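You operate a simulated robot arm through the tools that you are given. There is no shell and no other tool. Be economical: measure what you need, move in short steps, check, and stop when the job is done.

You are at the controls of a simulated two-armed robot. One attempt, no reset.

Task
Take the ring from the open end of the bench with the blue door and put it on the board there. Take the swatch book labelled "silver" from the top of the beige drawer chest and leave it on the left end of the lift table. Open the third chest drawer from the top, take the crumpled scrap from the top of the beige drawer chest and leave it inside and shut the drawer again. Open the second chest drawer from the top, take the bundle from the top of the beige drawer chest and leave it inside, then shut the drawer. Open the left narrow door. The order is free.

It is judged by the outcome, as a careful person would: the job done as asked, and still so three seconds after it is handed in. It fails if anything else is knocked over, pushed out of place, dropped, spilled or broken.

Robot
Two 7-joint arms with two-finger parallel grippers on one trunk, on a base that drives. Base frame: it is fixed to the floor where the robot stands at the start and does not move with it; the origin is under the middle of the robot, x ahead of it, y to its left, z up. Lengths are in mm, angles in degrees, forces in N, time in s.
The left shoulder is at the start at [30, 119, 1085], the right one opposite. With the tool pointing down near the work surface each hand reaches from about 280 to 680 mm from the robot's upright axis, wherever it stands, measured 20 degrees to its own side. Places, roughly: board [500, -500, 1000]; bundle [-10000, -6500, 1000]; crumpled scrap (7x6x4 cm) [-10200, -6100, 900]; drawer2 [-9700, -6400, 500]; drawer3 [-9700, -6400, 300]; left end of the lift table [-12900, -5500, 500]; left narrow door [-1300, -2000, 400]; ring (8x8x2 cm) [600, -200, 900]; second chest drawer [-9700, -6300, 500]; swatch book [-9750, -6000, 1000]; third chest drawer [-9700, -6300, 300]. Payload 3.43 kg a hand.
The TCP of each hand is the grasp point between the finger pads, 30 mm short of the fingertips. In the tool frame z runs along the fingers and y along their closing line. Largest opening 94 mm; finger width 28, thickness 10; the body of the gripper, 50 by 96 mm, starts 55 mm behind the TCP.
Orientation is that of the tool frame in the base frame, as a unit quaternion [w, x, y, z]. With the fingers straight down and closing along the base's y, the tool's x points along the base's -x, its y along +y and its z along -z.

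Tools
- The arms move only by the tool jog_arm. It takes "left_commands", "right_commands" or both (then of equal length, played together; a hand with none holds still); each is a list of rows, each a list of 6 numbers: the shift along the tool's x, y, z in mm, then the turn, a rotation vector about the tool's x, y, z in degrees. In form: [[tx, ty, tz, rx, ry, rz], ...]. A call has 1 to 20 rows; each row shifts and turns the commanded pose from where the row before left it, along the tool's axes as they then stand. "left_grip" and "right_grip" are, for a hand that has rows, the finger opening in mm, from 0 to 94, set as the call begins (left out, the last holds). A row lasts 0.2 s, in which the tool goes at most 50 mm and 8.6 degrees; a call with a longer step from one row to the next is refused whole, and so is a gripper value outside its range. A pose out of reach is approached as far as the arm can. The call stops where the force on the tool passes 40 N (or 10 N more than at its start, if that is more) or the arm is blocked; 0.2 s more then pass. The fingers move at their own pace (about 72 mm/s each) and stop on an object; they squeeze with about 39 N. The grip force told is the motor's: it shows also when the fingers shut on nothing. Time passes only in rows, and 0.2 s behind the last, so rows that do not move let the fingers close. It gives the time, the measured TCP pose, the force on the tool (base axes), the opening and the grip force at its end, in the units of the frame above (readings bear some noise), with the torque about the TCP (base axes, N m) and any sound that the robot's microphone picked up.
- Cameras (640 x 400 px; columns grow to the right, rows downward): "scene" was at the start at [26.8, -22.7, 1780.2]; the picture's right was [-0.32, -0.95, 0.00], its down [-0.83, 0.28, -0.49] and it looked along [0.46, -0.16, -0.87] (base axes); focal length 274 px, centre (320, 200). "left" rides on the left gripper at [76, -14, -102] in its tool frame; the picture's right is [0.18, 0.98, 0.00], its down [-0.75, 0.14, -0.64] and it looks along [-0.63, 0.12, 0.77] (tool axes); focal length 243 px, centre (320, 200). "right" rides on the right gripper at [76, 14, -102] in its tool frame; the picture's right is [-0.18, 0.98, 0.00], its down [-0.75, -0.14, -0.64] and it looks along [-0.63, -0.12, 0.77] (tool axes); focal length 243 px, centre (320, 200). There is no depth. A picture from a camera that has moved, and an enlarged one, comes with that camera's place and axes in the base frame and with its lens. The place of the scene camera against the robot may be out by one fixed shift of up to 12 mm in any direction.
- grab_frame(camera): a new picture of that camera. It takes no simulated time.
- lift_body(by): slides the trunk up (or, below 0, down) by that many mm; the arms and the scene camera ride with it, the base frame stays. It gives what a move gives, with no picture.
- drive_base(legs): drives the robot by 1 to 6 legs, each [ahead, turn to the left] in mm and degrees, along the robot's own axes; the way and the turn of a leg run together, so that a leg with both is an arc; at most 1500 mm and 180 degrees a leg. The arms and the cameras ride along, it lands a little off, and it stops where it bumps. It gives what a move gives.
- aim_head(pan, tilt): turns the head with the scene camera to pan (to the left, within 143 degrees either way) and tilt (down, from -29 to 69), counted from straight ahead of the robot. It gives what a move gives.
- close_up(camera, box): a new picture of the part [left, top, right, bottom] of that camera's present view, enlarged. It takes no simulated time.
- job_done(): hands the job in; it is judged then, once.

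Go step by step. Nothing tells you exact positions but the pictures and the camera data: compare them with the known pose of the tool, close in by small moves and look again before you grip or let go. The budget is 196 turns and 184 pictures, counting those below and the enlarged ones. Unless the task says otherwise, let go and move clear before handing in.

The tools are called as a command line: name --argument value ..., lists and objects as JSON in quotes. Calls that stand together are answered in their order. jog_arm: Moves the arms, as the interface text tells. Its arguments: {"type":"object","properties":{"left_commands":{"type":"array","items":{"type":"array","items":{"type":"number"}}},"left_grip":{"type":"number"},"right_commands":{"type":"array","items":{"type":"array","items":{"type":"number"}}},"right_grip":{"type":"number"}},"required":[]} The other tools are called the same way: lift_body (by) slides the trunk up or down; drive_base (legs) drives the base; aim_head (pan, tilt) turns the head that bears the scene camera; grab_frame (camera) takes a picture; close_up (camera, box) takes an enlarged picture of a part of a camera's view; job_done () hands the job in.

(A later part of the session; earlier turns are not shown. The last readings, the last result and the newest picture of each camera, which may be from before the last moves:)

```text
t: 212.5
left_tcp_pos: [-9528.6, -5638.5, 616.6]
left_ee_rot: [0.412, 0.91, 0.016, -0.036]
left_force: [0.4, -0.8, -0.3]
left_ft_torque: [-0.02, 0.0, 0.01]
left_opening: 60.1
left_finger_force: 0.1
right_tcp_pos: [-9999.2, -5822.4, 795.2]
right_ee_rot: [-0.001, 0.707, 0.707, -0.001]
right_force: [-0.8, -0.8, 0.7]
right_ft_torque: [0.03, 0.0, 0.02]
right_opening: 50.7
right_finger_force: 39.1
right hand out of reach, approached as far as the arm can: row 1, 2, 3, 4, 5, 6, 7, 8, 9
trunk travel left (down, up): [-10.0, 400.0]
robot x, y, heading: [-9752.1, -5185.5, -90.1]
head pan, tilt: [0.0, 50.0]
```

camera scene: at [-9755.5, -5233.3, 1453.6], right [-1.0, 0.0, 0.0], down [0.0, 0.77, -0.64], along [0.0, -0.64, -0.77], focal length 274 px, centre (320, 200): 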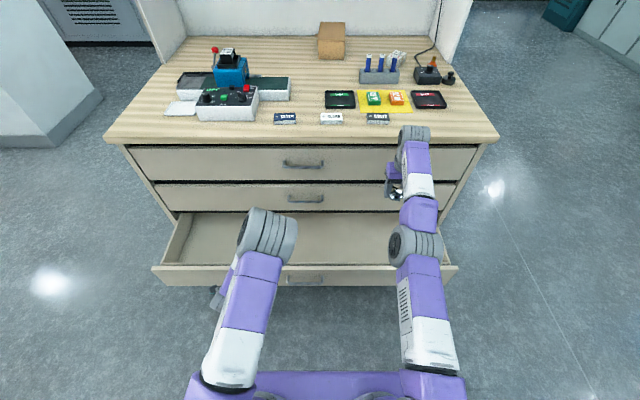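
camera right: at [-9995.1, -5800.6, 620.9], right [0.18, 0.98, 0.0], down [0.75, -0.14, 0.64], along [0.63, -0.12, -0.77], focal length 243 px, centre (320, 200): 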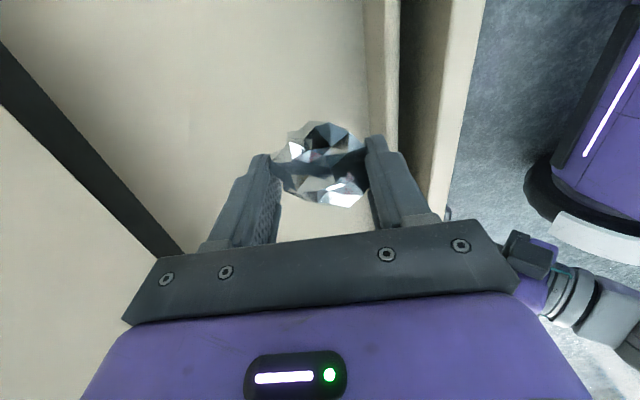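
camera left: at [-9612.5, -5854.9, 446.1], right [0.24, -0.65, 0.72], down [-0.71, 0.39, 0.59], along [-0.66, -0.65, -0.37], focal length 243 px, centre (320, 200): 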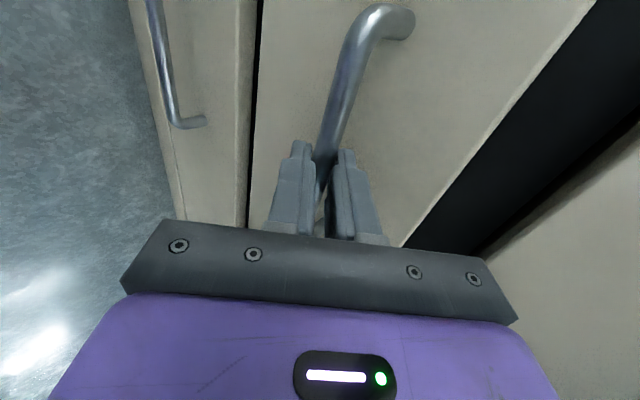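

It may be a wrist limit in an elbow-low posture. I pitch the right tool forward and then pull inward.

jog_arm --right_commands '[[0, 0, 0, 0, -8, 0], [0, 0, 0, 0, -8, 0], [0, 0, 0, 0, -8, 0], [0, 0, 0, 0, -8, 0], [0, 0, -25, 0, 0, 0], [0, 0, -25, 0, 0, 0], [0, 0, -25, 0, 0, 0], [0, 0, -25, 0, 0, 0]]'

grab_frame --camera "scene"

```text
t: 214.3
left_tcp_pos: [-9528.1, -5637.8, 617.8]
left_ee_rot: [0.412, 0.91, 0.016, -0.035]
left_force: [-0.4, -0.9, -0.7]
left_ft_torque: [-0.04, -0.02, 0.0]
left_opening: 60.0
left_finger_force: 0.1
right_tcp_pos: [-10015.5, -5907.0, 906.7]
right_ee_rot: [0.194, 0.68, 0.679, -0.196]
right_force: [0.3, -1.3, -0.2]
right_ft_torque: [-0.01, 0.0, 0.01]
right_opening: 49.9
right_finger_force: 39.0
right hand out of reach, approached as far as the arm can: row 1, 2, 3, 4, 5, 6, 7, 8
trunk travel left (down, up): [-10.0, 400.0]
robot x, y, heading: [-9753.8, -5184.6, -90.1]
head pan, tilt: [0.0, 50.0]
```

```text
108 pictures are left
camera scene: at [-9755.4, -5233.2, 1453.6], right [-1.0, 0.0, 0.0], down [0.0, 0.77, -0.64], along [0.0, -0.64, -0.77], focal length 274 px, centre (320, 200)
```

scene: 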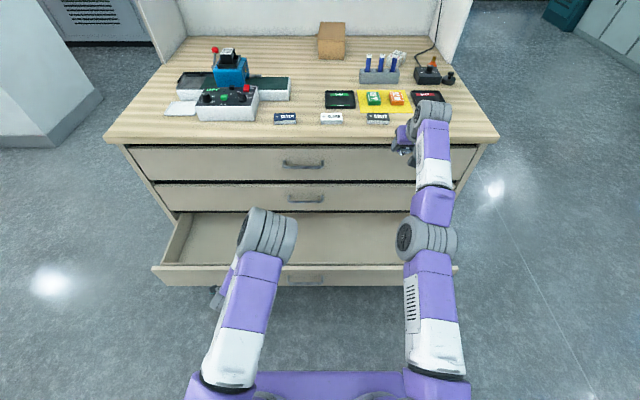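

The arm is straight-stretched; moving tangentially to the left with an inward bias should bend the elbow. I try that.

jog_arm --right_commands '[[10, 30, -15, 0, 0, 0], [10, 30, -15, 0, 0, 0], [10, 30, -15, 0, 0, 0], [10, 30, -15, 0, 0, 0]]'

```text
t: 215.3
left_tcp_pos: [-9526.6, -5638.7, 615.8]
left_ee_rot: [0.411, 0.911, 0.017, -0.035]
left_force: [-0.6, 0.4, -0.4]
left_ft_torque: [-0.01, 0.0, -0.03]
left_opening: 60.2
left_finger_force: 0.0
right_tcp_pos: [-9896.1, -5896.6, 957.7]
right_ee_rot: [0.194, 0.679, 0.68, -0.195]
right_force: [0.4, 0.6, 0.2]
right_ft_torque: [0.0, -0.02, 0.03]
right_opening: 50.2
right_finger_force: 38.8
right hand out of reach, approached as far as the arm can: row 1, 2, 3, 4
trunk travel left (down, up): [-10.0, 400.0]
robot x, y, heading: [-9750.2, -5187.5, -90.1]
head pan, tilt: [0.0, 50.0]
```

Still stretched; I try the downward tangential direction.

jog_arm --right_commands '[[28, 0, 17, 0, 0, 0], [28, 0, 17, 0, 0, 0], [28, 0, 17, 0, 0, 0], [28, 0, 17, 0, 0, 0]]'

```text
t: 216.3
left_tcp_pos: [-9528.7, -5638.8, 616.2]
left_ee_rot: [0.412, 0.91, 0.016, -0.035]
left_force: [-0.2, -0.4, 1.0]
left_ft_torque: [0.01, 0.0, 0.0]
left_opening: 60.2
left_finger_force: 0.0
right_tcp_pos: [-9892.6, -5925.9, 866.0]
right_ee_rot: [0.194, 0.68, 0.68, -0.195]
right_force: [0.0, -0.9, 0.0]
right_ft_torque: [0.01, 0.03, 0.01]
right_opening: 50.1
right_finger_force: 38.8
right hand out of reach, approached as far as the arm can: row 1, 2, 3, 4
trunk travel left (down, up): [-10.0, 400.0]
robot x, y, heading: [-9747.2, -5187.4, -90.0]
head pan, tilt: [0.0, 50.0]
```

I look at the arm posture more carefully: the elbow seems raised, not straight. I go up with an inward bias and see.

jog_arm --right_commands '[[-8, 0, -42, 0, 0, 0], [-8, 0, -42, 0, 0, 0], [-8, 0, -42, 0, 0, 0], [-8, 0, -42, 0, 0, 0], [-8, 0, -42, 0, 0, 0], [-8, 0, -42, 0, 0, 0]]'

grab_frame --camera "scene"

grab_frame --camera "left"

```text
t: 217.7
left_tcp_pos: [-9527.7, -5638.2, 616.4]
left_ee_rot: [0.412, 0.91, 0.017, -0.035]
left_force: [0.5, -0.6, 0.1]
left_ft_torque: [0.0, 0.0, -0.02]
left_opening: 60.1
left_finger_force: 0.1
right_tcp_pos: [-9893.6, -5819.6, 1096.2]
right_ee_rot: [0.195, 0.68, 0.679, -0.197]
right_force: [-0.4, 0.3, -0.1]
right_ft_torque: [-0.02, -0.01, 0.01]
right_opening: 49.7
right_finger_force: 39.0
right hand out of reach, approached as far as the arm can: row 1, 4, 5, 6
trunk travel left (down, up): [-10.0, 400.0]
robot x, y, heading: [-9749.0, -5190.0, -90.2]
head pan, tilt: [0.0, 50.0]
```

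```text
107 pictures are left
camera scene: at [-9755.4, -5233.4, 1453.5], right [-1.0, 0.0, 0.0], down [0.0, 0.77, -0.64], along [0.0, -0.64, -0.77], focal length 274 px, centre (320, 200)
```

scene: 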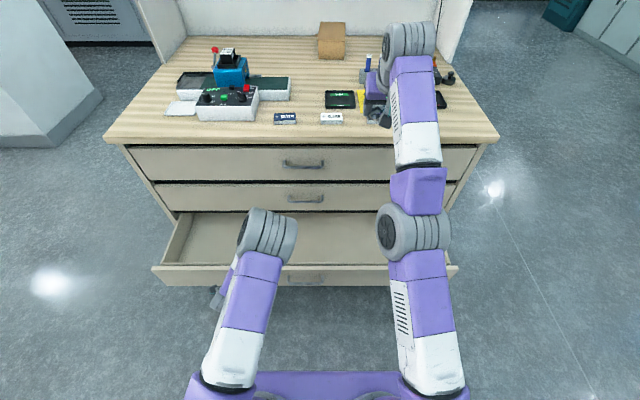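

```text
106 pictures are left
camera left: at [-9447.1, -5551.4, 668.9], right [0.24, -0.65, 0.72], down [-0.71, 0.39, 0.59], along [-0.66, -0.65, -0.37], focal length 243 px, centre (320, 200)
```

left: 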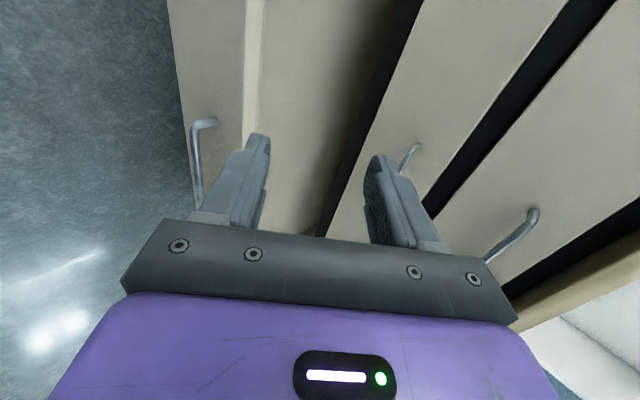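

It moved inward some. I try pure inward motion from here.

jog_arm --right_commands '[[17, 0, -10.6, 0, 0, 0], [17, 0, -10.6, 0, 0, 0], [17, 0, -10.6, 0, 0, 0], [17, -10, -10.6, 0, 0, 0], [17, -20, -10.6, 0, 0, 0], [17, -20, -10.6, 0, 0, 0]]'

```text
t: 219.1
left_tcp_pos: [-9526.8, -5637.7, 617.7]
left_ee_rot: [0.412, 0.91, 0.017, -0.035]
left_force: [-0.9, -0.6, 0.3]
left_ft_torque: [-0.01, -0.03, -0.02]
left_opening: 59.9
left_finger_force: 0.1
right_tcp_pos: [-9940.2, -5767.0, 1155.4]
right_ee_rot: [0.195, 0.679, 0.68, -0.195]
right_force: [0.7, -0.1, -0.5]
right_ft_torque: [-0.02, -0.02, -0.02]
right_opening: 49.4
right_finger_force: 39.1
right hand out of reach, approached as far as the arm can: row 1, 2, 3, 4, 5, 6
trunk travel left (down, up): [-10.0, 400.0]
robot x, y, heading: [-9750.1, -5187.0, -90.2]
head pan, tilt: [0.0, 50.0]
```

The arm slides along its full-stretch sphere. Fine: I can use the base as positioner. I turn the right tool back to vertical and descend along the sphere in front of the chest.

jog_arm --right_commands '[[0, 0, 0, 0, 8, 0], [0, 0, 0, 0, 8, 0], [0, 0, 0, 0, 8, 0], [0, 0, 0, 0, 8, 0], [10, 0, 40, 0, 0, 0], [10, 0, 40, 0, 0, 0], [10, 0, 40, 0, 0, 0], [10, 0, 40, 0, 0, 0]]'

```text
t: 220.9
left_tcp_pos: [-9528.5, -5638.9, 616.7]
left_ee_rot: [0.412, 0.91, 0.017, -0.035]
left_force: [0.3, -0.4, -0.3]
left_ft_torque: [-0.01, -0.01, -0.01]
left_opening: 59.9
left_finger_force: 0.2
right_tcp_pos: [-9921.6, -5697.6, 933.0]
right_ee_rot: [0.058, 0.706, 0.704, -0.06]
right_force: [0.2, 0.3, -0.9]
right_ft_torque: [0.02, 0.01, 0.04]
right_opening: 49.8
right_finger_force: 38.5
right hand out of reach, approached as far as the arm can: row 1, 2, 3, 4
trunk travel left (down, up): [-10.0, 400.0]
robot x, y, heading: [-9745.9, -5186.8, -89.9]
head pan, tilt: [0.0, 50.0]
```

The arm is free again. I finish levelling the tool and retract inward a bit.

jog_arm --right_commands '[[0, 0, 0, 0, 4.8, 0], [0, 0, 0, 0, 4.8, 0], [25, 0, 20, 0, 0, 0], [25, 0, 20, 0, 0, 0], [25, 0, 20, 0, 0, 0], [25, 0, 20, 0, 0, 0]]'

grab_frame --camera "scene"

```text
t: 222.3
left_tcp_pos: [-9527.6, -5638.3, 617.0]
left_ee_rot: [0.413, 0.91, 0.017, -0.035]
left_force: [0.0, 0.6, 0.0]
left_ft_torque: [-0.01, 0.0, 0.0]
left_opening: 60.1
left_finger_force: 0.0
right_tcp_pos: [-9923.3, -5596.4, 854.0]
right_ee_rot: [-0.001, 0.708, 0.706, -0.001]
right_force: [-0.4, -0.8, 0.0]
right_ft_torque: [0.03, -0.02, -0.01]
right_opening: 49.6
right_finger_force: 39.3
trunk travel left (down, up): [-10.0, 400.0]
robot x, y, heading: [-9749.4, -5185.3, -90.1]
head pan, tilt: [0.0, 50.0]
```

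```text
105 pictures are left
camera scene: at [-9755.6, -5233.2, 1453.6], right [-1.0, 0.0, 0.0], down [0.0, 0.77, -0.64], along [0.0, -0.64, -0.77], focal length 274 px, centre (320, 200)
```

scene: 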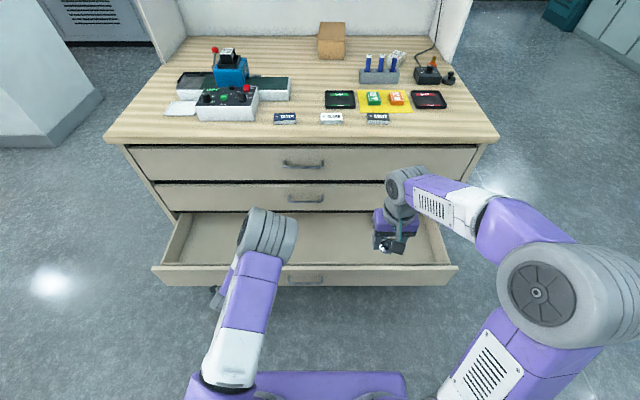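

Now drive forward 150 mm and move the scrap over the drawer.

drive_base --legs '[[150, 0]]'

jog_arm --right_commands '[[-20, -5, 40, 0, 0, 0], [-20, -5, 40, 0, 0, 0], [-20, -5, 40, 0, 0, 0], [-20, -5, 40, 0, 0, 0], [-20, 0, 40, 0, 0, 0], [-15, 0, 30, 0, 0, 0]]'

grab_frame --camera "right"

grab_frame --camera "scene"

```text
t: 223.7
left_tcp_pos: [-9525.6, -5785.2, 616.3]
left_ee_rot: [0.412, 0.91, 0.017, -0.034]
left_force: [0.6, -0.1, -0.1]
left_ft_torque: [-0.01, -0.05, 0.0]
left_opening: 59.9
left_finger_force: 0.2
right_tcp_pos: [-9921.9, -5745.7, 855.0]
right_ee_rot: [-0.001, 0.706, 0.708, 0.0]
right_force: [0.2, 0.3, -0.5]
right_ft_torque: [-0.01, -0.03, 0.04]
right_opening: 49.2
right_finger_force: 39.3
trunk travel left (down, up): [-10.0, 400.0]
robot x, y, heading: [-9749.5, -5331.8, -89.8]
head pan, tilt: [0.0, 50.0]
```

```text
t: 225.1
left_tcp_pos: [-9525.5, -5786.3, 616.2]
left_ee_rot: [0.412, 0.91, 0.019, -0.034]
left_force: [0.8, -0.2, 0.2]
left_ft_torque: [-0.01, -0.02, 0.0]
left_opening: 60.3
left_finger_force: 0.0
right_tcp_pos: [-9941.2, -5857.9, 622.0]
right_ee_rot: [-0.001, 0.707, 0.708, 0.0]
right_force: [0.0, 0.6, 0.0]
right_ft_torque: [-0.03, 0.0, -0.03]
right_opening: 48.9
right_finger_force: 38.9
trunk travel left (down, up): [-10.0, 400.0]
robot x, y, heading: [-9751.9, -5333.9, -89.9]
head pan, tilt: [0.0, 50.0]
```

```text
104 pictures are left
camera right: at [-9927.5, -5783.4, 726.6], right [0.98, -0.18, 0.0], down [-0.14, -0.75, 0.64], along [-0.12, -0.63, -0.77], focal length 243 px, centre (320, 200)
```

right: 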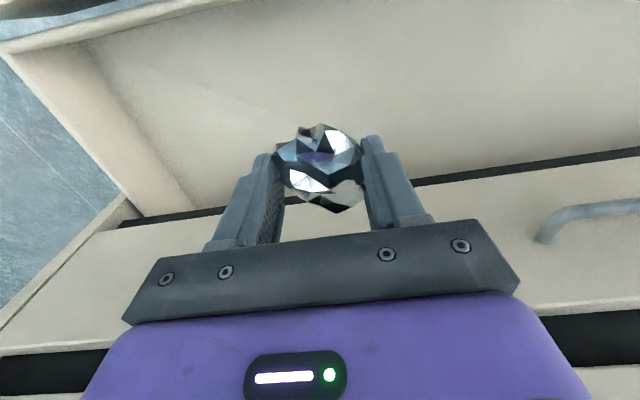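

```text
103 pictures are left
camera scene: at [-9755.3, -5382.1, 1453.5], right [-1.0, 0.0, 0.0], down [0.0, 0.77, -0.64], along [0.0, -0.64, -0.77], focal length 274 px, centre (320, 200)
```

scene: 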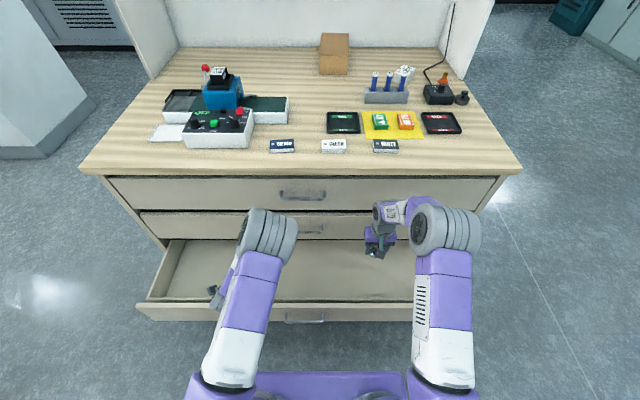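

Directly over the drawer interior. I descend.

jog_arm --right_commands '[[0, 0, 40, 0, 0, 0], [0, 0, 40, 0, 0, 0], [0, 0, 40, 0, 0, 0], [0, 0, 40, 0, 0, 0], [0, 0, 25, 0, 0, 0]]'

grab_frame --camera "right"

```text
t: 226.3
left_tcp_pos: [-9525.4, -5786.4, 616.5]
left_ee_rot: [0.412, 0.91, 0.018, -0.034]
left_force: [0.4, -0.3, -0.7]
left_ft_torque: [-0.02, 0.01, -0.01]
left_opening: 60.1
left_finger_force: 0.1
right_tcp_pos: [-9944.3, -5859.0, 438.5]
right_ee_rot: [-0.002, 0.706, 0.708, 0.0]
right_force: [-0.4, 0.7, -0.4]
right_ft_torque: [-0.02, -0.05, 0.0]
right_opening: 49.1
right_finger_force: 39.2
trunk travel left (down, up): [-10.0, 400.0]
robot x, y, heading: [-9752.3, -5333.3, -89.7]
head pan, tilt: [0.0, 50.0]
```

```text
102 pictures are left
camera right: at [-9931.5, -5783.9, 543.9], right [0.98, -0.18, 0.0], down [-0.14, -0.75, 0.64], along [-0.12, -0.63, -0.77], focal length 243 px, centre (320, 200)
```

right: 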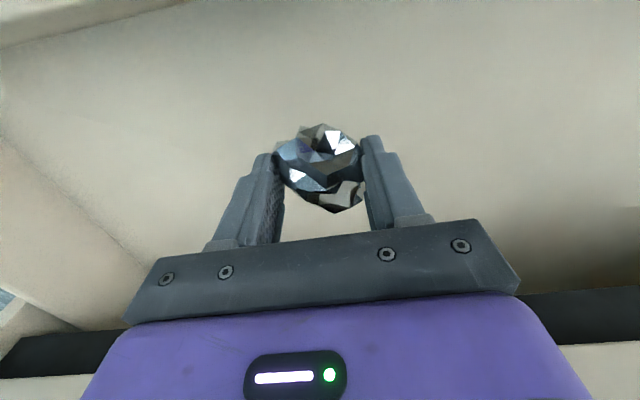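

I continue slowly down until contact with the drawer floor.

jog_arm --right_commands '[[0, 0, 15, 0, 0, 0], [0, 0, 15, 0, 0, 0], [0, 0, 12, 0, 0, 0], [0, 0, 10, 0, 0, 0]]'

grab_frame --camera "right"

```text
t: 227.3
left_tcp_pos: [-9525.9, -5785.8, 616.9]
left_ee_rot: [0.412, 0.91, 0.018, -0.034]
left_force: [0.4, 0.1, -0.3]
left_ft_torque: [-0.01, 0.01, 0.0]
left_opening: 60.0
left_finger_force: 0.1
right_tcp_pos: [-9941.8, -5860.7, 387.2]
right_ee_rot: [-0.001, 0.706, 0.708, -0.001]
right_force: [0.1, 0.6, 0.0]
right_ft_torque: [-0.01, -0.02, 0.01]
right_opening: 48.4
right_finger_force: 39.2
trunk travel left (down, up): [-10.0, 400.0]
robot x, y, heading: [-9748.3, -5332.8, -90.2]
head pan, tilt: [0.0, 50.0]
```

```text
101 pictures are left
camera right: at [-9928.9, -5785.9, 492.3], right [0.98, -0.18, 0.0], down [-0.14, -0.75, 0.64], along [-0.12, -0.63, -0.77], focal length 243 px, centre (320, 200)
```

right: 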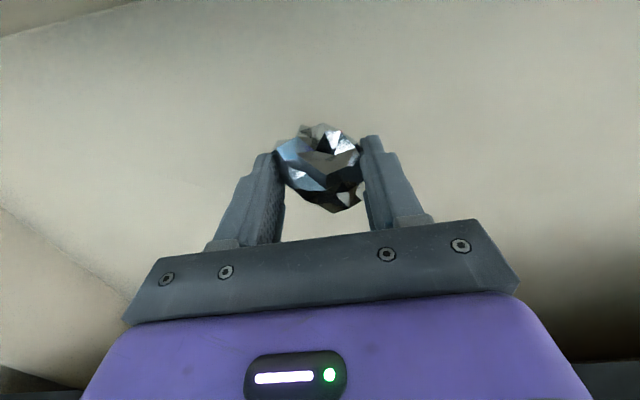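

jog_arm --right_commands '[[0, 0, 10, 0, 0, 0], [0, 0, 8, 0, 0, 0], [0, 0, 6, 0, 0, 0], [0, 0, 5, 0, 0, 0]]'

```text
t: 228.3
left_tcp_pos: [-9526.5, -5786.4, 616.4]
left_ee_rot: [0.412, 0.91, 0.019, -0.034]
left_force: [-0.1, 0.2, 0.4]
left_ft_torque: [0.01, 0.02, 0.0]
left_opening: 60.1
left_finger_force: 0.1
right_tcp_pos: [-9942.3, -5860.9, 358.7]
right_ee_rot: [0.0, 0.706, 0.708, 0.0]
right_force: [-0.5, 0.3, -0.6]
right_ft_torque: [0.02, -0.01, 0.03]
right_opening: 44.1
right_finger_force: 39.6
trunk travel left (down, up): [-10.0, 400.0]
robot x, y, heading: [-9751.6, -5336.9, -90.1]
head pan, tilt: [0.0, 50.0]
```

The grip opening shrank; I check the scrap.

grab_frame --camera "right"

```text
100 pictures are left
camera right: at [-9928.5, -5785.3, 463.0], right [0.98, -0.18, 0.0], down [-0.14, -0.76, 0.64], along [-0.12, -0.63, -0.77], focal length 243 px, centre (320, 200)
```

right: 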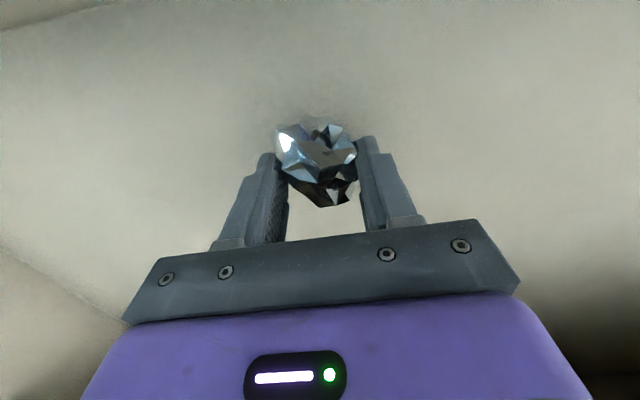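

The scrap touched the floor and turned a little; I release and rise.

jog_arm --right_commands '[[0, 0, 0, 0, 0, 0], [0, 0, 0, 0, 0, 0], [0, 0, 0, 0, 0, 0]]' --right_grip 94

jog_arm --right_commands '[[0, 0, -30, 0, 0, 0], [0, 0, -40, 0, 0, 0], [0, 0, -40, 0, 0, 0], [0, 0, -40, 0, 0, 0], [0, 0, -40, 0, 0, 0], [0, 0, -40, 0, 0, 0], [0, 0, -40, 0, 0, 0]]'

grab_frame --camera "right"

```text
t: 229.1
left_tcp_pos: [-9526.4, -5784.8, 617.0]
left_ee_rot: [0.411, 0.911, 0.018, -0.033]
left_force: [0.3, -0.3, 0.2]
left_ft_torque: [0.0, 0.01, -0.02]
left_opening: 59.9
left_finger_force: 0.2
right_tcp_pos: [-9942.8, -5860.7, 357.7]
right_ee_rot: [-0.002, 0.706, 0.708, 0.0]
right_force: [0.4, 0.0, 0.3]
right_ft_torque: [-0.01, -0.03, 0.03]
right_opening: 94.2
right_finger_force: 0.0
trunk travel left (down, up): [-10.0, 400.0]
robot x, y, heading: [-9749.2, -5333.2, -89.8]
head pan, tilt: [0.0, 50.0]
```

```text
t: 230.7
left_tcp_pos: [-9526.4, -5785.2, 615.9]
left_ee_rot: [0.412, 0.91, 0.019, -0.034]
left_force: [-0.5, 0.0, 0.4]
left_ft_torque: [0.02, 0.0, 0.03]
left_opening: 60.2
left_finger_force: 0.1
right_tcp_pos: [-9944.0, -5862.1, 632.3]
right_ee_rot: [-0.001, 0.706, 0.708, 0.0]
right_force: [0.7, -0.1, -0.3]
right_ft_torque: [-0.01, 0.01, -0.03]
right_opening: 94.0
right_finger_force: 0.1
trunk travel left (down, up): [-10.0, 400.0]
robot x, y, heading: [-9748.8, -5334.2, -89.9]
head pan, tilt: [0.0, 50.0]
```

```text
99 pictures are left
camera right: at [-9928.9, -5786.5, 737.4], right [0.98, -0.18, 0.0], down [-0.14, -0.76, 0.64], along [-0.12, -0.63, -0.77], focal length 243 px, centre (320, 200)
```

right: 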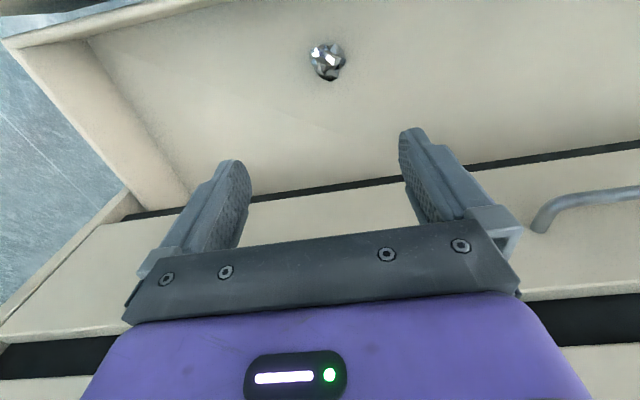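

The scrap lies inside. I drive back, retract the right hand, and set the left hand's closed fingertips in front of the drawer face to push it shut.

jog_arm --right_commands '[[20, -10, -30, 0, 0, 0], [33, -13, -15, 0, 0, 0], [33, -13, -15, 0, 0, 0], [33, -13, -15, 0, 0, 0], [33, -13, -15, 0, 0, 0], [33, -13, -15, 0, 0, 0], [33, -13, -15, 0, 0, 0]]' --right_grip 20

drive_base --legs '[[-210, 0]]'

jog_arm --left_commands '[[-25, -15, 25, 0, 0, 0], [-25, -15, 25, 0, 0, 0], [-25, -15, 25, 0, 0, 0], [-25, -15, 25, 0, 0, 0], [-25, -15, 25, 0, 0, 0], [-25, -15, 25, 0, 0, 0]]' --left_grip 0

grab_frame --camera "left"

grab_frame --camera "scene"

```text
t: 232.3
left_tcp_pos: [-9525.7, -5786.3, 616.6]
left_ee_rot: [0.412, 0.91, 0.018, -0.034]
left_force: [0.0, -0.2, -0.5]
left_ft_torque: [0.0, 0.02, -0.02]
left_opening: 60.2
left_finger_force: 0.0
right_tcp_pos: [-10029.4, -5641.6, 750.4]
right_ee_rot: [0.0, 0.706, 0.708, -0.001]
right_force: [-0.1, 0.3, 1.0]
right_ft_torque: [-0.01, -0.01, 0.0]
right_opening: 20.0
right_finger_force: 0.1
trunk travel left (down, up): [-10.0, 400.0]
robot x, y, heading: [-9744.9, -5332.1, -90.0]
head pan, tilt: [0.0, 50.0]
```

```text
t: 233.9
left_tcp_pos: [-9525.3, -5575.3, 617.0]
left_ee_rot: [0.412, 0.91, 0.019, -0.034]
left_force: [-0.9, 0.5, 0.2]
left_ft_torque: [-0.04, 0.01, 0.01]
left_opening: 60.0
left_finger_force: 0.1
right_tcp_pos: [-10029.8, -5431.4, 750.1]
right_ee_rot: [-0.001, 0.706, 0.709, 0.0]
right_force: [-0.3, 0.4, -0.3]
right_ft_torque: [-0.02, -0.03, 0.0]
right_opening: 20.0
right_finger_force: 0.1
trunk travel left (down, up): [-10.0, 400.0]
robot x, y, heading: [-9750.4, -5122.7, -89.9]
head pan, tilt: [0.0, 50.0]
```

```text
t: 235.3
left_tcp_pos: [-9686.0, -5629.5, 461.1]
left_ee_rot: [0.412, 0.911, 0.02, -0.033]
left_force: [-0.5, 0.2, 0.8]
left_ft_torque: [0.0, -0.01, -0.03]
left_opening: 0.0
left_finger_force: 32.5
right_tcp_pos: [-10028.7, -5431.3, 750.2]
right_ee_rot: [-0.001, 0.706, 0.708, 0.0]
right_force: [0.2, 0.0, 0.6]
right_ft_torque: [0.02, 0.02, -0.02]
right_opening: 19.9
right_finger_force: 0.0
trunk travel left (down, up): [-10.0, 400.0]
robot x, y, heading: [-9751.9, -5119.7, -90.2]
head pan, tilt: [0.0, 50.0]
```

```text
98 pictures are left
camera left: at [-9606.1, -5541.9, 512.8], right [0.24, -0.65, 0.72], down [-0.71, 0.38, 0.59], along [-0.66, -0.66, -0.37], focal length 243 px, centre (320, 200)
```

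left: 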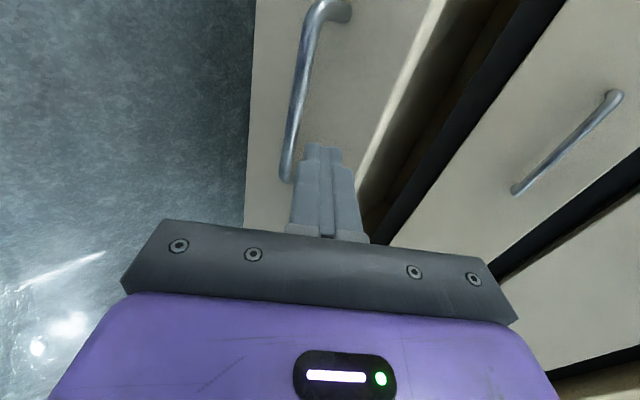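

```text
97 pictures are left
camera scene: at [-9756.0, -5171.5, 1453.5], right [-1.0, 0.0, 0.0], down [0.0, 0.77, -0.64], along [0.0, -0.64, -0.77], focal length 274 px, centre (320, 200)
```

scene: 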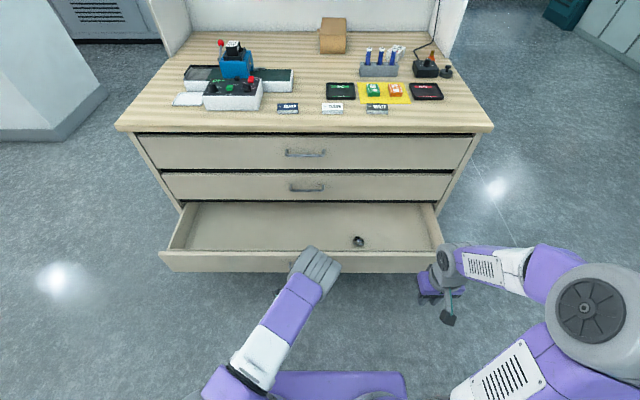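

Fingertip just above the handle bar. I lower slightly and drive forward to push the drawer shut.

jog_arm --left_commands '[[1, -8, 7, 0, 0, 0]]'

drive_base --legs '[[290, 0]]'

grab_frame --camera "left"

grab_frame --camera "scene"

```text
t: 235.7
left_tcp_pos: [-9686.0, -5630.2, 450.4]
left_ee_rot: [0.412, 0.91, 0.019, -0.033]
left_force: [0.0, 0.2, -1.0]
left_ft_torque: [-0.01, -0.02, -0.04]
left_opening: 0.0
left_finger_force: 33.2
right_tcp_pos: [-10029.0, -5431.0, 749.4]
right_ee_rot: [-0.001, 0.706, 0.709, 0.0]
right_force: [-0.8, -0.8, -0.3]
right_ft_torque: [0.05, 0.01, -0.01]
right_opening: 20.2
right_finger_force: 0.1
trunk travel left (down, up): [-10.0, 400.0]
robot x, y, heading: [-9751.1, -5122.2, -89.4]
head pan, tilt: [0.0, 50.0]
```

```text
t: 237.7
left_tcp_pos: [-9677.1, -5921.3, 449.8]
left_ee_rot: [0.412, 0.91, 0.024, -0.031]
left_force: [0.6, -0.3, -0.6]
left_ft_torque: [0.03, 0.03, 0.02]
left_opening: 0.0
left_finger_force: 32.8
right_tcp_pos: [-10022.1, -5728.8, 749.5]
right_ee_rot: [-0.001, 0.701, 0.714, 0.0]
right_force: [-0.3, -0.7, 0.3]
right_ft_torque: [0.0, 0.0, -0.04]
right_opening: 20.0
right_finger_force: 0.1
trunk travel left (down, up): [-10.0, 400.0]
robot x, y, heading: [-9749.9, -5416.5, -89.0]
head pan, tilt: [0.0, 50.0]
```

```text
96 pictures are left
camera left: at [-9597.5, -5834.0, 502.4], right [0.25, -0.64, 0.72], down [-0.72, 0.37, 0.59], along [-0.65, -0.67, -0.37], focal length 243 px, centre (320, 200)
```

left: 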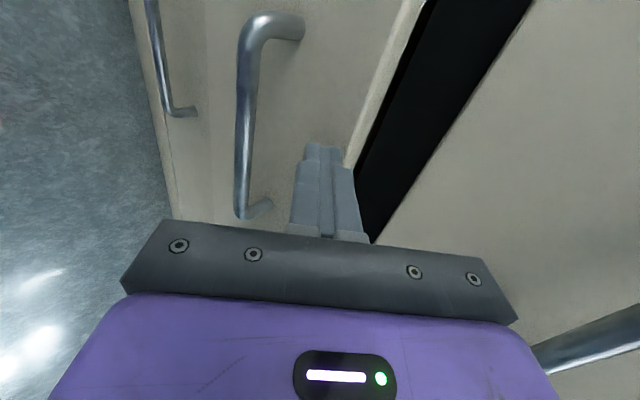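

```text
95 pictures are left
camera scene: at [-9752.2, -5465.0, 1453.5], right [-1.0, -0.02, 0.0], down [-0.01, 0.77, -0.64], along [0.01, -0.64, -0.77], focal length 274 px, centre (320, 200)
```

scene: 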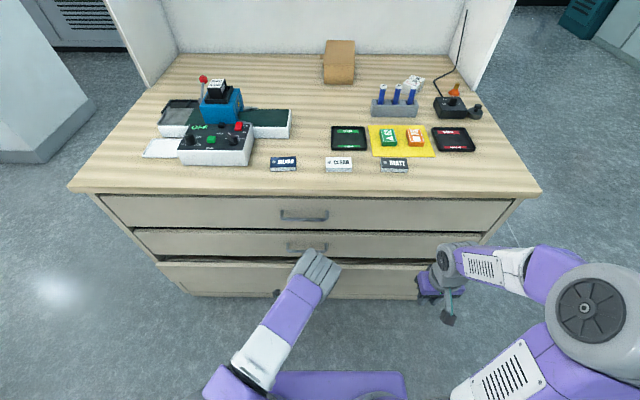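

Nearly shut. I push further with the arm until it resists.

jog_arm --left_commands '[[0, 6.6, 7.5, 0, 0, 0], [0, 6.6, 7.5, 0, 0, 0], [0, 6.6, 7.5, 0, 0, 0], [0, 6.6, 7.5, 0, 0, 0]]'

close_up --camera "scene" --box '[80, 180, 540, 310]'

```text
t: 238.8
left_tcp_pos: [-9677.9, -5955.0, 448.6]
left_ee_rot: [0.408, 0.912, 0.024, -0.03]
left_force: [0.9, 14.6, 13.6]
left_ft_torque: [-0.23, 0.17, -0.16]
left_opening: 0.1
left_finger_force: 33.3
right_tcp_pos: [-10022.5, -5728.1, 750.4]
right_ee_rot: [0.0, 0.7, 0.714, 0.0]
right_force: [0.5, -0.6, 0.0]
right_ft_torque: [0.01, 0.02, -0.01]
right_opening: 20.0
right_finger_force: 0.2
trunk travel left (down, up): [-10.0, 400.0]
robot x, y, heading: [-9748.1, -5417.7, -88.7]
head pan, tilt: [0.0, 50.0]
stopped in row 4 (left hand): the force on the tool passed its limit at 44 N (the readings are from after the stop); the commanded pose is now the measured one
```

```text
1.39 times, centred on (310, 245) of scene
camera zoom: at [-9752.3, -5462.2, 1453.8], right [-1.0, -0.02, 0.0], down [-0.01, 0.77, -0.64], along [0.01, -0.64, -0.77], focal length 381 px, centre (334, 137)
```

zoom: 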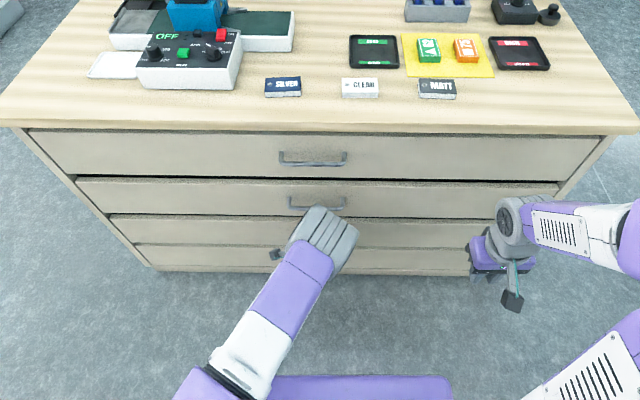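

Drawer 3 is shut. Next I move the left hand to drawer 2's handle (z≈578) to open it beforehand.

jog_arm --left_commands '[[0, -20, -23, 0, 0, 0], [0, -20, -23, 0, 0, 0], [-4, 32, -28, 0, 0, 0], [-4, 32, -28, 0, 0, 0], [-4, 32, -28, 0, 0, 0], [-4, 32, -28, 0, 0, 0]]' --left_grip 60

grab_frame --camera "left"

```text
t: 240.2
left_tcp_pos: [-9681.1, -5895.8, 620.4]
left_ee_rot: [0.408, 0.912, 0.024, -0.03]
left_force: [-0.2, 0.4, 0.3]
left_ft_torque: [-0.03, -0.01, 0.01]
left_opening: 60.0
left_finger_force: 0.0
right_tcp_pos: [-10022.2, -5728.4, 750.2]
right_ee_rot: [-0.001, 0.701, 0.713, 0.0]
right_force: [0.3, 0.5, 0.0]
right_ft_torque: [0.01, -0.01, -0.04]
right_opening: 19.7
right_finger_force: 0.1
trunk travel left (down, up): [-10.0, 400.0]
robot x, y, heading: [-9750.1, -5416.4, -88.9]
head pan, tilt: [0.0, 50.0]
```

```text
93 pictures are left
camera left: at [-9602.5, -5808.3, 672.7], right [0.25, -0.65, 0.72], down [-0.72, 0.37, 0.59], along [-0.65, -0.66, -0.38], focal length 243 px, centre (320, 200)
```

left: 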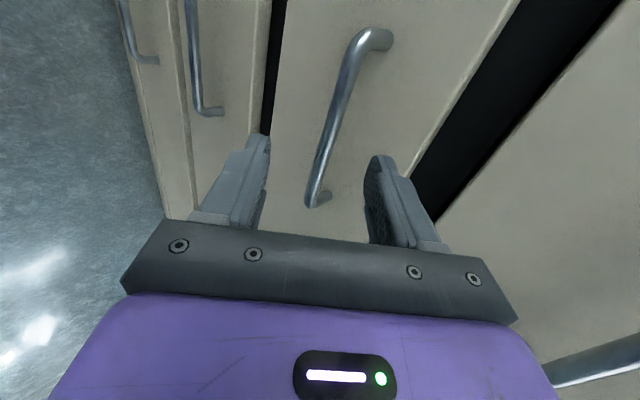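

The view matches the earlier pre-grasp. I advance and grip drawer 2's bar.

jog_arm --left_commands '[[0, 0, 12, 0, 0, 0], [0, 0, 14, 0, 0, 0], [0, 0, 14, 0, 0, 0], [0, 0, 10, 0, 0, 0], [0, 0, 3, 0, 0, 0]]' --left_grip 42

grab_frame --camera "left"

jog_arm --left_commands '[[0, 0, 0, 0, 0, 0], [0, 0, 0, 0, 0, 0], [0, 0, 0, 0, 0, 0]]' --left_grip 0

```text
t: 241.4
left_tcp_pos: [-9681.1, -5936.7, 585.6]
left_ee_rot: [0.407, 0.912, 0.024, -0.029]
left_force: [-0.3, 0.2, -0.6]
left_ft_torque: [0.03, -0.03, 0.01]
left_opening: 41.9
left_finger_force: 0.0
right_tcp_pos: [-10022.2, -5728.0, 749.2]
right_ee_rot: [-0.002, 0.701, 0.713, 0.0]
right_force: [-0.6, -0.1, -0.3]
right_ft_torque: [0.03, -0.01, 0.02]
right_opening: 19.8
right_finger_force: 0.1
trunk travel left (down, up): [-10.0, 400.0]
robot x, y, heading: [-9743.9, -5411.8, -89.0]
head pan, tilt: [0.0, 50.0]
```

```text
92 pictures are left
camera left: at [-9602.8, -5848.5, 638.5], right [0.25, -0.65, 0.72], down [-0.72, 0.37, 0.59], along [-0.65, -0.66, -0.38], focal length 243 px, centre (320, 200)
```

left: 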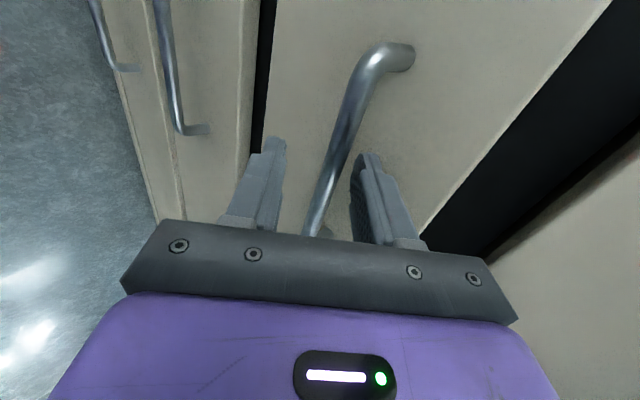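

```text
t: 242.2
left_tcp_pos: [-9682.9, -5939.4, 589.1]
left_ee_rot: [0.414, 0.91, 0.023, -0.029]
left_force: [6.0, -8.0, 32.3]
left_ft_torque: [-0.42, -1.2, -0.58]
left_opening: 13.0
left_finger_force: 44.8
right_tcp_pos: [-10022.1, -5727.0, 750.7]
right_ee_rot: [-0.001, 0.701, 0.713, -0.001]
right_force: [-0.8, -0.4, -0.5]
right_ft_torque: [-0.02, 0.05, 0.0]
right_opening: 20.0
right_finger_force: 0.1
trunk travel left (down, up): [-10.0, 400.0]
robot x, y, heading: [-9747.4, -5416.3, -88.8]
head pan, tilt: [0.0, 50.0]
```

Gripped. I relax upward slightly and back off to open drawer 2.

jog_arm --left_commands '[[0, 3, -2.6, 0, 0, 0], [0, 0, 0, 0, 0, 0]]'

drive_base --legs '[[-280, 0]]'

grab_frame --camera "scene"

```text
t: 242.8
left_tcp_pos: [-9682.0, -5936.0, 590.5]
left_ee_rot: [0.41, 0.912, 0.023, -0.028]
left_force: [6.5, -5.7, 19.1]
left_ft_torque: [-0.31, -0.59, -1.35]
left_opening: 13.4
left_finger_force: 44.9
right_tcp_pos: [-10021.8, -5727.4, 750.4]
right_ee_rot: [0.0, 0.701, 0.713, 0.0]
right_force: [0.8, -0.3, 0.5]
right_ft_torque: [0.01, 0.02, -0.05]
right_opening: 20.1
right_finger_force: 0.1
trunk travel left (down, up): [-10.0, 400.0]
robot x, y, heading: [-9750.6, -5417.1, -89.2]
head pan, tilt: [0.0, 50.0]
```

```text
t: 244.8
left_tcp_pos: [-9681.3, -5652.4, 590.1]
left_ee_rot: [0.409, 0.912, 0.028, -0.026]
left_force: [16.7, -0.7, 14.4]
left_ft_torque: [-0.12, -1.35, -0.36]
left_opening: 13.0
left_finger_force: 45.1
right_tcp_pos: [-10026.1, -5443.6, 750.2]
right_ee_rot: [-0.001, 0.699, 0.715, -0.001]
right_force: [0.0, -0.5, 0.0]
right_ft_torque: [0.01, -0.02, -0.02]
right_opening: 19.9
right_finger_force: 0.1
trunk travel left (down, up): [-10.0, 400.0]
robot x, y, heading: [-9754.3, -5130.0, -88.8]
head pan, tilt: [0.0, 50.0]
```

```text
91 pictures are left
camera scene: at [-9756.6, -5178.1, 1453.6], right [-1.0, -0.02, 0.0], down [-0.02, 0.77, -0.64], along [0.01, -0.64, -0.77], focal length 274 px, centre (320, 200)
```

scene: 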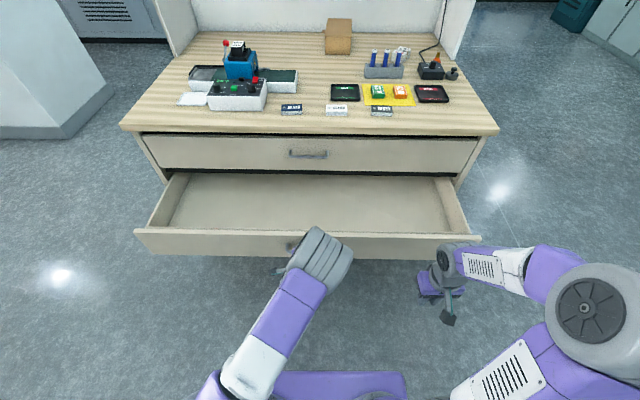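

Drawer 2 stands open. I release the handle, back off, raise the trunk and turn the left hand tool-down for the bundle.

jog_arm --left_commands '[[0, 0, 0, 0, 0, 0], [0, 0, 0, 0, 0, 0], [0, 0, 0, 0, 0, 0], [0, 0, -20, 0, 0, 0], [0, 0, -25, 0, 0, 0]]' --left_grip 60

drive_base --legs '[[-200, 0]]'

lift_body --by 340

jog_arm --left_commands '[[0, 0, 0, 0, 0, -8.18], [0, 0, 0, 0, 0, -8.18], [0, 0, 0, 0, 0, -8.18], [0, 0, 0, 0, 0, -8.18], [0, 0, 0, 0, 0, -8.18], [0, 0, 0, 0, 0, -8.18], [0, 0, 0, 0, 0, -8.18], [0, 0, 0, 0, 0, -8.18], [0, 0, 0, 0, 0, -8.18], [0, 0, 0, 0, 0, -8.18], [0, 0, 0, 0, 0, -8.18], [0, 0, -15, 0, 8.3, 0], [0, 0, -15, 0, 8.3, 0], [0, 0, -15, 0, 8.3, 0], [0, 0, -15, 0, 8.3, 0], [0, 0, -15, 0, 8.3, 0], [0, 0, -15, 0, 8.3, 0]]'

```text
t: 245.9
left_tcp_pos: [-9681.0, -5619.9, 620.9]
left_ee_rot: [0.41, 0.912, 0.027, -0.026]
left_force: [-0.2, 0.1, 0.3]
left_ft_torque: [0.0, -0.03, -0.02]
left_opening: 59.9
left_finger_force: 0.1
right_tcp_pos: [-10025.7, -5444.0, 750.2]
right_ee_rot: [-0.001, 0.699, 0.715, 0.0]
right_force: [0.6, 1.1, -0.9]
right_ft_torque: [0.06, -0.01, 0.0]
right_opening: 20.2
right_finger_force: 0.0
trunk travel left (down, up): [-10.0, 400.0]
robot x, y, heading: [-9750.4, -5129.3, -88.6]
head pan, tilt: [0.0, 50.0]
```

```text
t: 247.5
left_tcp_pos: [-9684.8, -5427.1, 619.5]
left_ee_rot: [0.408, 0.912, 0.028, -0.026]
left_force: [-0.4, 0.0, -1.0]
left_ft_torque: [0.02, 0.0, 0.03]
left_opening: 60.1
left_finger_force: 0.0
right_tcp_pos: [-10028.7, -5252.5, 750.0]
right_ee_rot: [-0.002, 0.698, 0.716, 0.0]
right_force: [-0.2, 0.3, 0.6]
right_ft_torque: [0.0, -0.01, -0.03]
right_opening: 20.1
right_finger_force: 0.0
trunk travel left (down, up): [-10.0, 400.0]
robot x, y, heading: [-9757.9, -4935.8, -88.7]
head pan, tilt: [0.0, 50.0]
```

```text
t: 250.8
left_tcp_pos: [-9683.8, -5426.4, 959.3]
left_ee_rot: [0.409, 0.912, 0.028, -0.026]
left_force: [-0.5, 0.2, 0.1]
left_ft_torque: [0.03, 0.02, -0.02]
left_opening: 60.0
left_finger_force: 0.0
right_tcp_pos: [-10029.2, -5252.2, 1089.8]
right_ee_rot: [-0.001, 0.698, 0.716, 0.0]
right_force: [0.7, 0.2, 0.0]
right_ft_torque: [0.01, 0.01, -0.01]
right_opening: 19.9
right_finger_force: 0.0
trunk travel left (down, up): [-350.0, 60.0]
robot x, y, heading: [-9756.5, -4940.3, -88.6]
head pan, tilt: [0.0, 50.0]
```

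```text
t: 254.4
left_tcp_pos: [-9680.0, -5385.5, 1039.2]
left_ee_rot: [-0.035, 0.696, 0.717, -0.015]
left_force: [0.8, -0.3, 0.6]
left_ft_torque: [-0.01, -0.01, 0.0]
left_opening: 60.0
left_finger_force: 0.1
right_tcp_pos: [-10028.9, -5251.0, 1090.3]
right_ee_rot: [-0.002, 0.698, 0.716, 0.0]
right_force: [0.5, -0.7, -0.1]
right_ft_torque: [0.01, 0.01, -0.01]
right_opening: 19.9
right_finger_force: 0.1
trunk travel left (down, up): [-350.0, 60.0]
robot x, y, heading: [-9756.2, -4934.6, -88.7]
head pan, tilt: [0.0, 50.0]
```

I retract and raise the left hand, then drive around to the right side of the chest.

jog_arm --left_commands '[[30, 15, -30, 0, 0, 0], [30, 15, -30, 0, 0, 0], [30, 15, -30, 0, 0, 0], [30, 15, -30, 0, 0, 0]]' --left_grip 90

drive_base --legs '[[0, -91.3], [1010, 0], [0, 90], [1415, 0], [0, 90]]'

aim_head --pan 0 --tilt 50

grab_frame --camera "scene"

```text
t: 255.4
left_tcp_pos: [-9613.7, -5268.6, 1155.6]
left_ee_rot: [-0.035, 0.696, 0.717, -0.016]
left_force: [0.4, -0.4, 0.0]
left_ft_torque: [-0.01, 0.0, 0.02]
left_opening: 90.0
left_finger_force: 0.0
right_tcp_pos: [-10028.9, -5249.9, 1089.4]
right_ee_rot: [-0.001, 0.698, 0.716, -0.001]
right_force: [0.3, 0.7, 0.8]
right_ft_torque: [-0.01, -0.01, 0.02]
right_opening: 20.1
right_finger_force: 0.1
trunk travel left (down, up): [-350.0, 60.0]
robot x, y, heading: [-9754.7, -4934.8, -88.7]
head pan, tilt: [0.0, 50.0]
```

```text
t: 278.6
left_tcp_pos: [-10539.7, -6208.7, 1155.3]
left_ee_rot: [-0.016, 0.05, 0.998, -0.034]
left_force: [0.4, -0.7, 0.1]
left_ft_torque: [0.0, -0.01, -0.01]
left_opening: 89.9
left_finger_force: 0.0
right_tcp_pos: [-10611.1, -6619.1, 1090.6]
right_ee_rot: [-0.001, 0.052, 0.999, -0.001]
right_force: [0.8, 0.1, -0.6]
right_ft_torque: [0.0, 0.01, -0.02]
right_opening: 20.0
right_finger_force: 0.1
trunk travel left (down, up): [-350.0, 60.0]
robot x, y, heading: [-10890.1, -6308.8, -5.8]
head pan, tilt: [0.0, 50.0]
```

```text
t: 279.2
left_tcp_pos: [-10539.0, -6209.2, 1156.0]
left_ee_rot: [-0.016, 0.049, 0.998, -0.034]
left_force: [0.4, 0.9, 0.0]
left_ft_torque: [-0.02, 0.01, 0.01]
left_opening: 90.0
left_finger_force: 0.0
right_tcp_pos: [-10611.4, -6619.4, 1088.9]
right_ee_rot: [-0.001, 0.051, 0.999, 0.0]
right_force: [0.3, -0.1, -0.3]
right_ft_torque: [-0.01, -0.01, -0.03]
right_opening: 20.0
right_finger_force: 0.0
trunk travel left (down, up): [-350.0, 60.0]
robot x, y, heading: [-10888.3, -6308.1, -5.9]
head pan, tilt: [0.0, 50.0]
```

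```text
90 pictures are left
camera scene: at [-10847.9, -6314.8, 1793.5], right [-0.1, -0.99, 0.0], down [-0.76, 0.08, -0.64], along [0.64, -0.07, -0.77], focal length 274 px, centre (320, 200)
```

scene: 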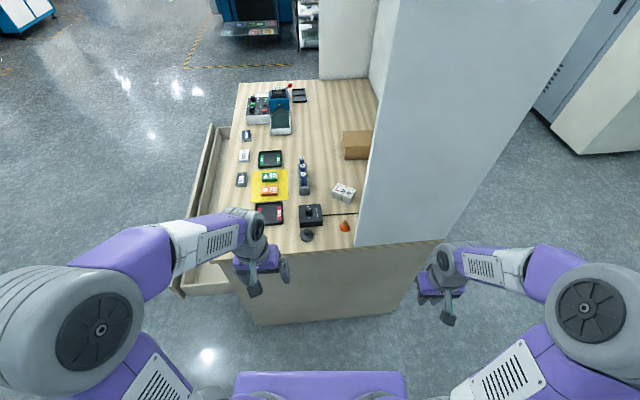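

The bundle lies at about [−10085,−6500], reachable past the panel edge (y≈−6500, x≈−10335). I approach the chest side.

drive_base --legs '[[200, 0], [0, 6], [55, 0]]'

aim_head --pan -10 --tilt 58

grab_frame --camera "scene"

grab_frame --camera "left"

```text
t: 281.4
left_tcp_pos: [-10356.1, -6190.7, 1155.0]
left_ee_rot: [-0.014, -0.005, 0.999, -0.035]
left_force: [1.1, 0.4, -0.5]
left_ft_torque: [-0.01, -0.01, -0.04]
left_opening: 90.1
left_finger_force: 0.1
right_tcp_pos: [-10388.2, -6609.2, 1089.4]
right_ee_rot: [-0.005, 0.002, 1.0, -0.001]
right_force: [-0.8, 0.4, 0.2]
right_ft_torque: [-0.03, -0.16, 0.04]
right_opening: 20.1
right_finger_force: 0.1
trunk travel left (down, up): [-350.0, 60.0]
robot x, y, heading: [-10691.9, -6332.2, 0.4]
head pan, tilt: [0.0, 50.0]
stopped in leg 2: the robot was blocked; the commanded pose is now the measured one
```

```text
t: 282.1
left_tcp_pos: [-10355.0, -6192.0, 1155.6]
left_ee_rot: [-0.015, -0.005, 0.999, -0.035]
left_force: [-0.2, -1.3, 0.6]
left_ft_torque: [0.01, 0.01, -0.01]
left_opening: 90.3
left_finger_force: 0.0
right_tcp_pos: [-10387.4, -6608.7, 1088.4]
right_ee_rot: [-0.005, 0.002, 1.0, -0.002]
right_force: [-1.7, -0.7, 0.2]
right_ft_torque: [0.0, -0.15, 0.04]
right_opening: 20.1
right_finger_force: 0.0
trunk travel left (down, up): [-350.0, 60.0]
robot x, y, heading: [-10692.5, -6329.2, 0.1]
head pan, tilt: [-10.0, 58.0]
```

```text
89 pictures are left
camera scene: at [-10661.3, -6341.8, 1783.4], right [-0.17, -0.99, 0.0], down [-0.84, 0.14, -0.53], along [0.52, -0.09, -0.85], focal length 274 px, centre (320, 200)
```

scene: 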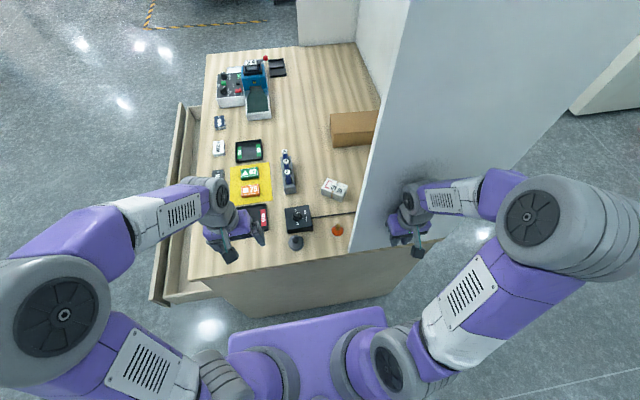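

```text
88 pictures are left
camera left: at [-10429.1, -6199.6, 1261.8], right [-0.2, 0.98, -0.06], down [0.77, 0.19, 0.61], along [0.61, 0.07, -0.79], focal length 243 px, centre (320, 200)
```

left: 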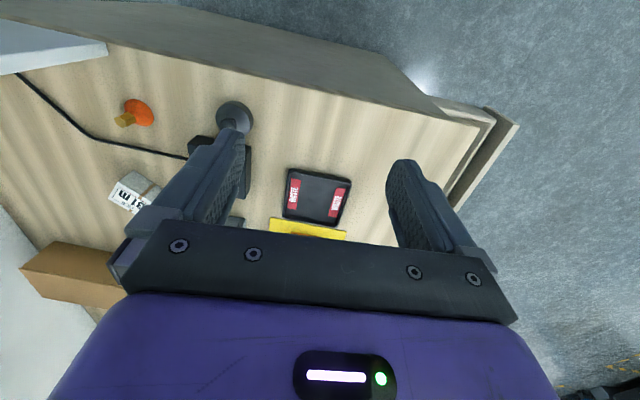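

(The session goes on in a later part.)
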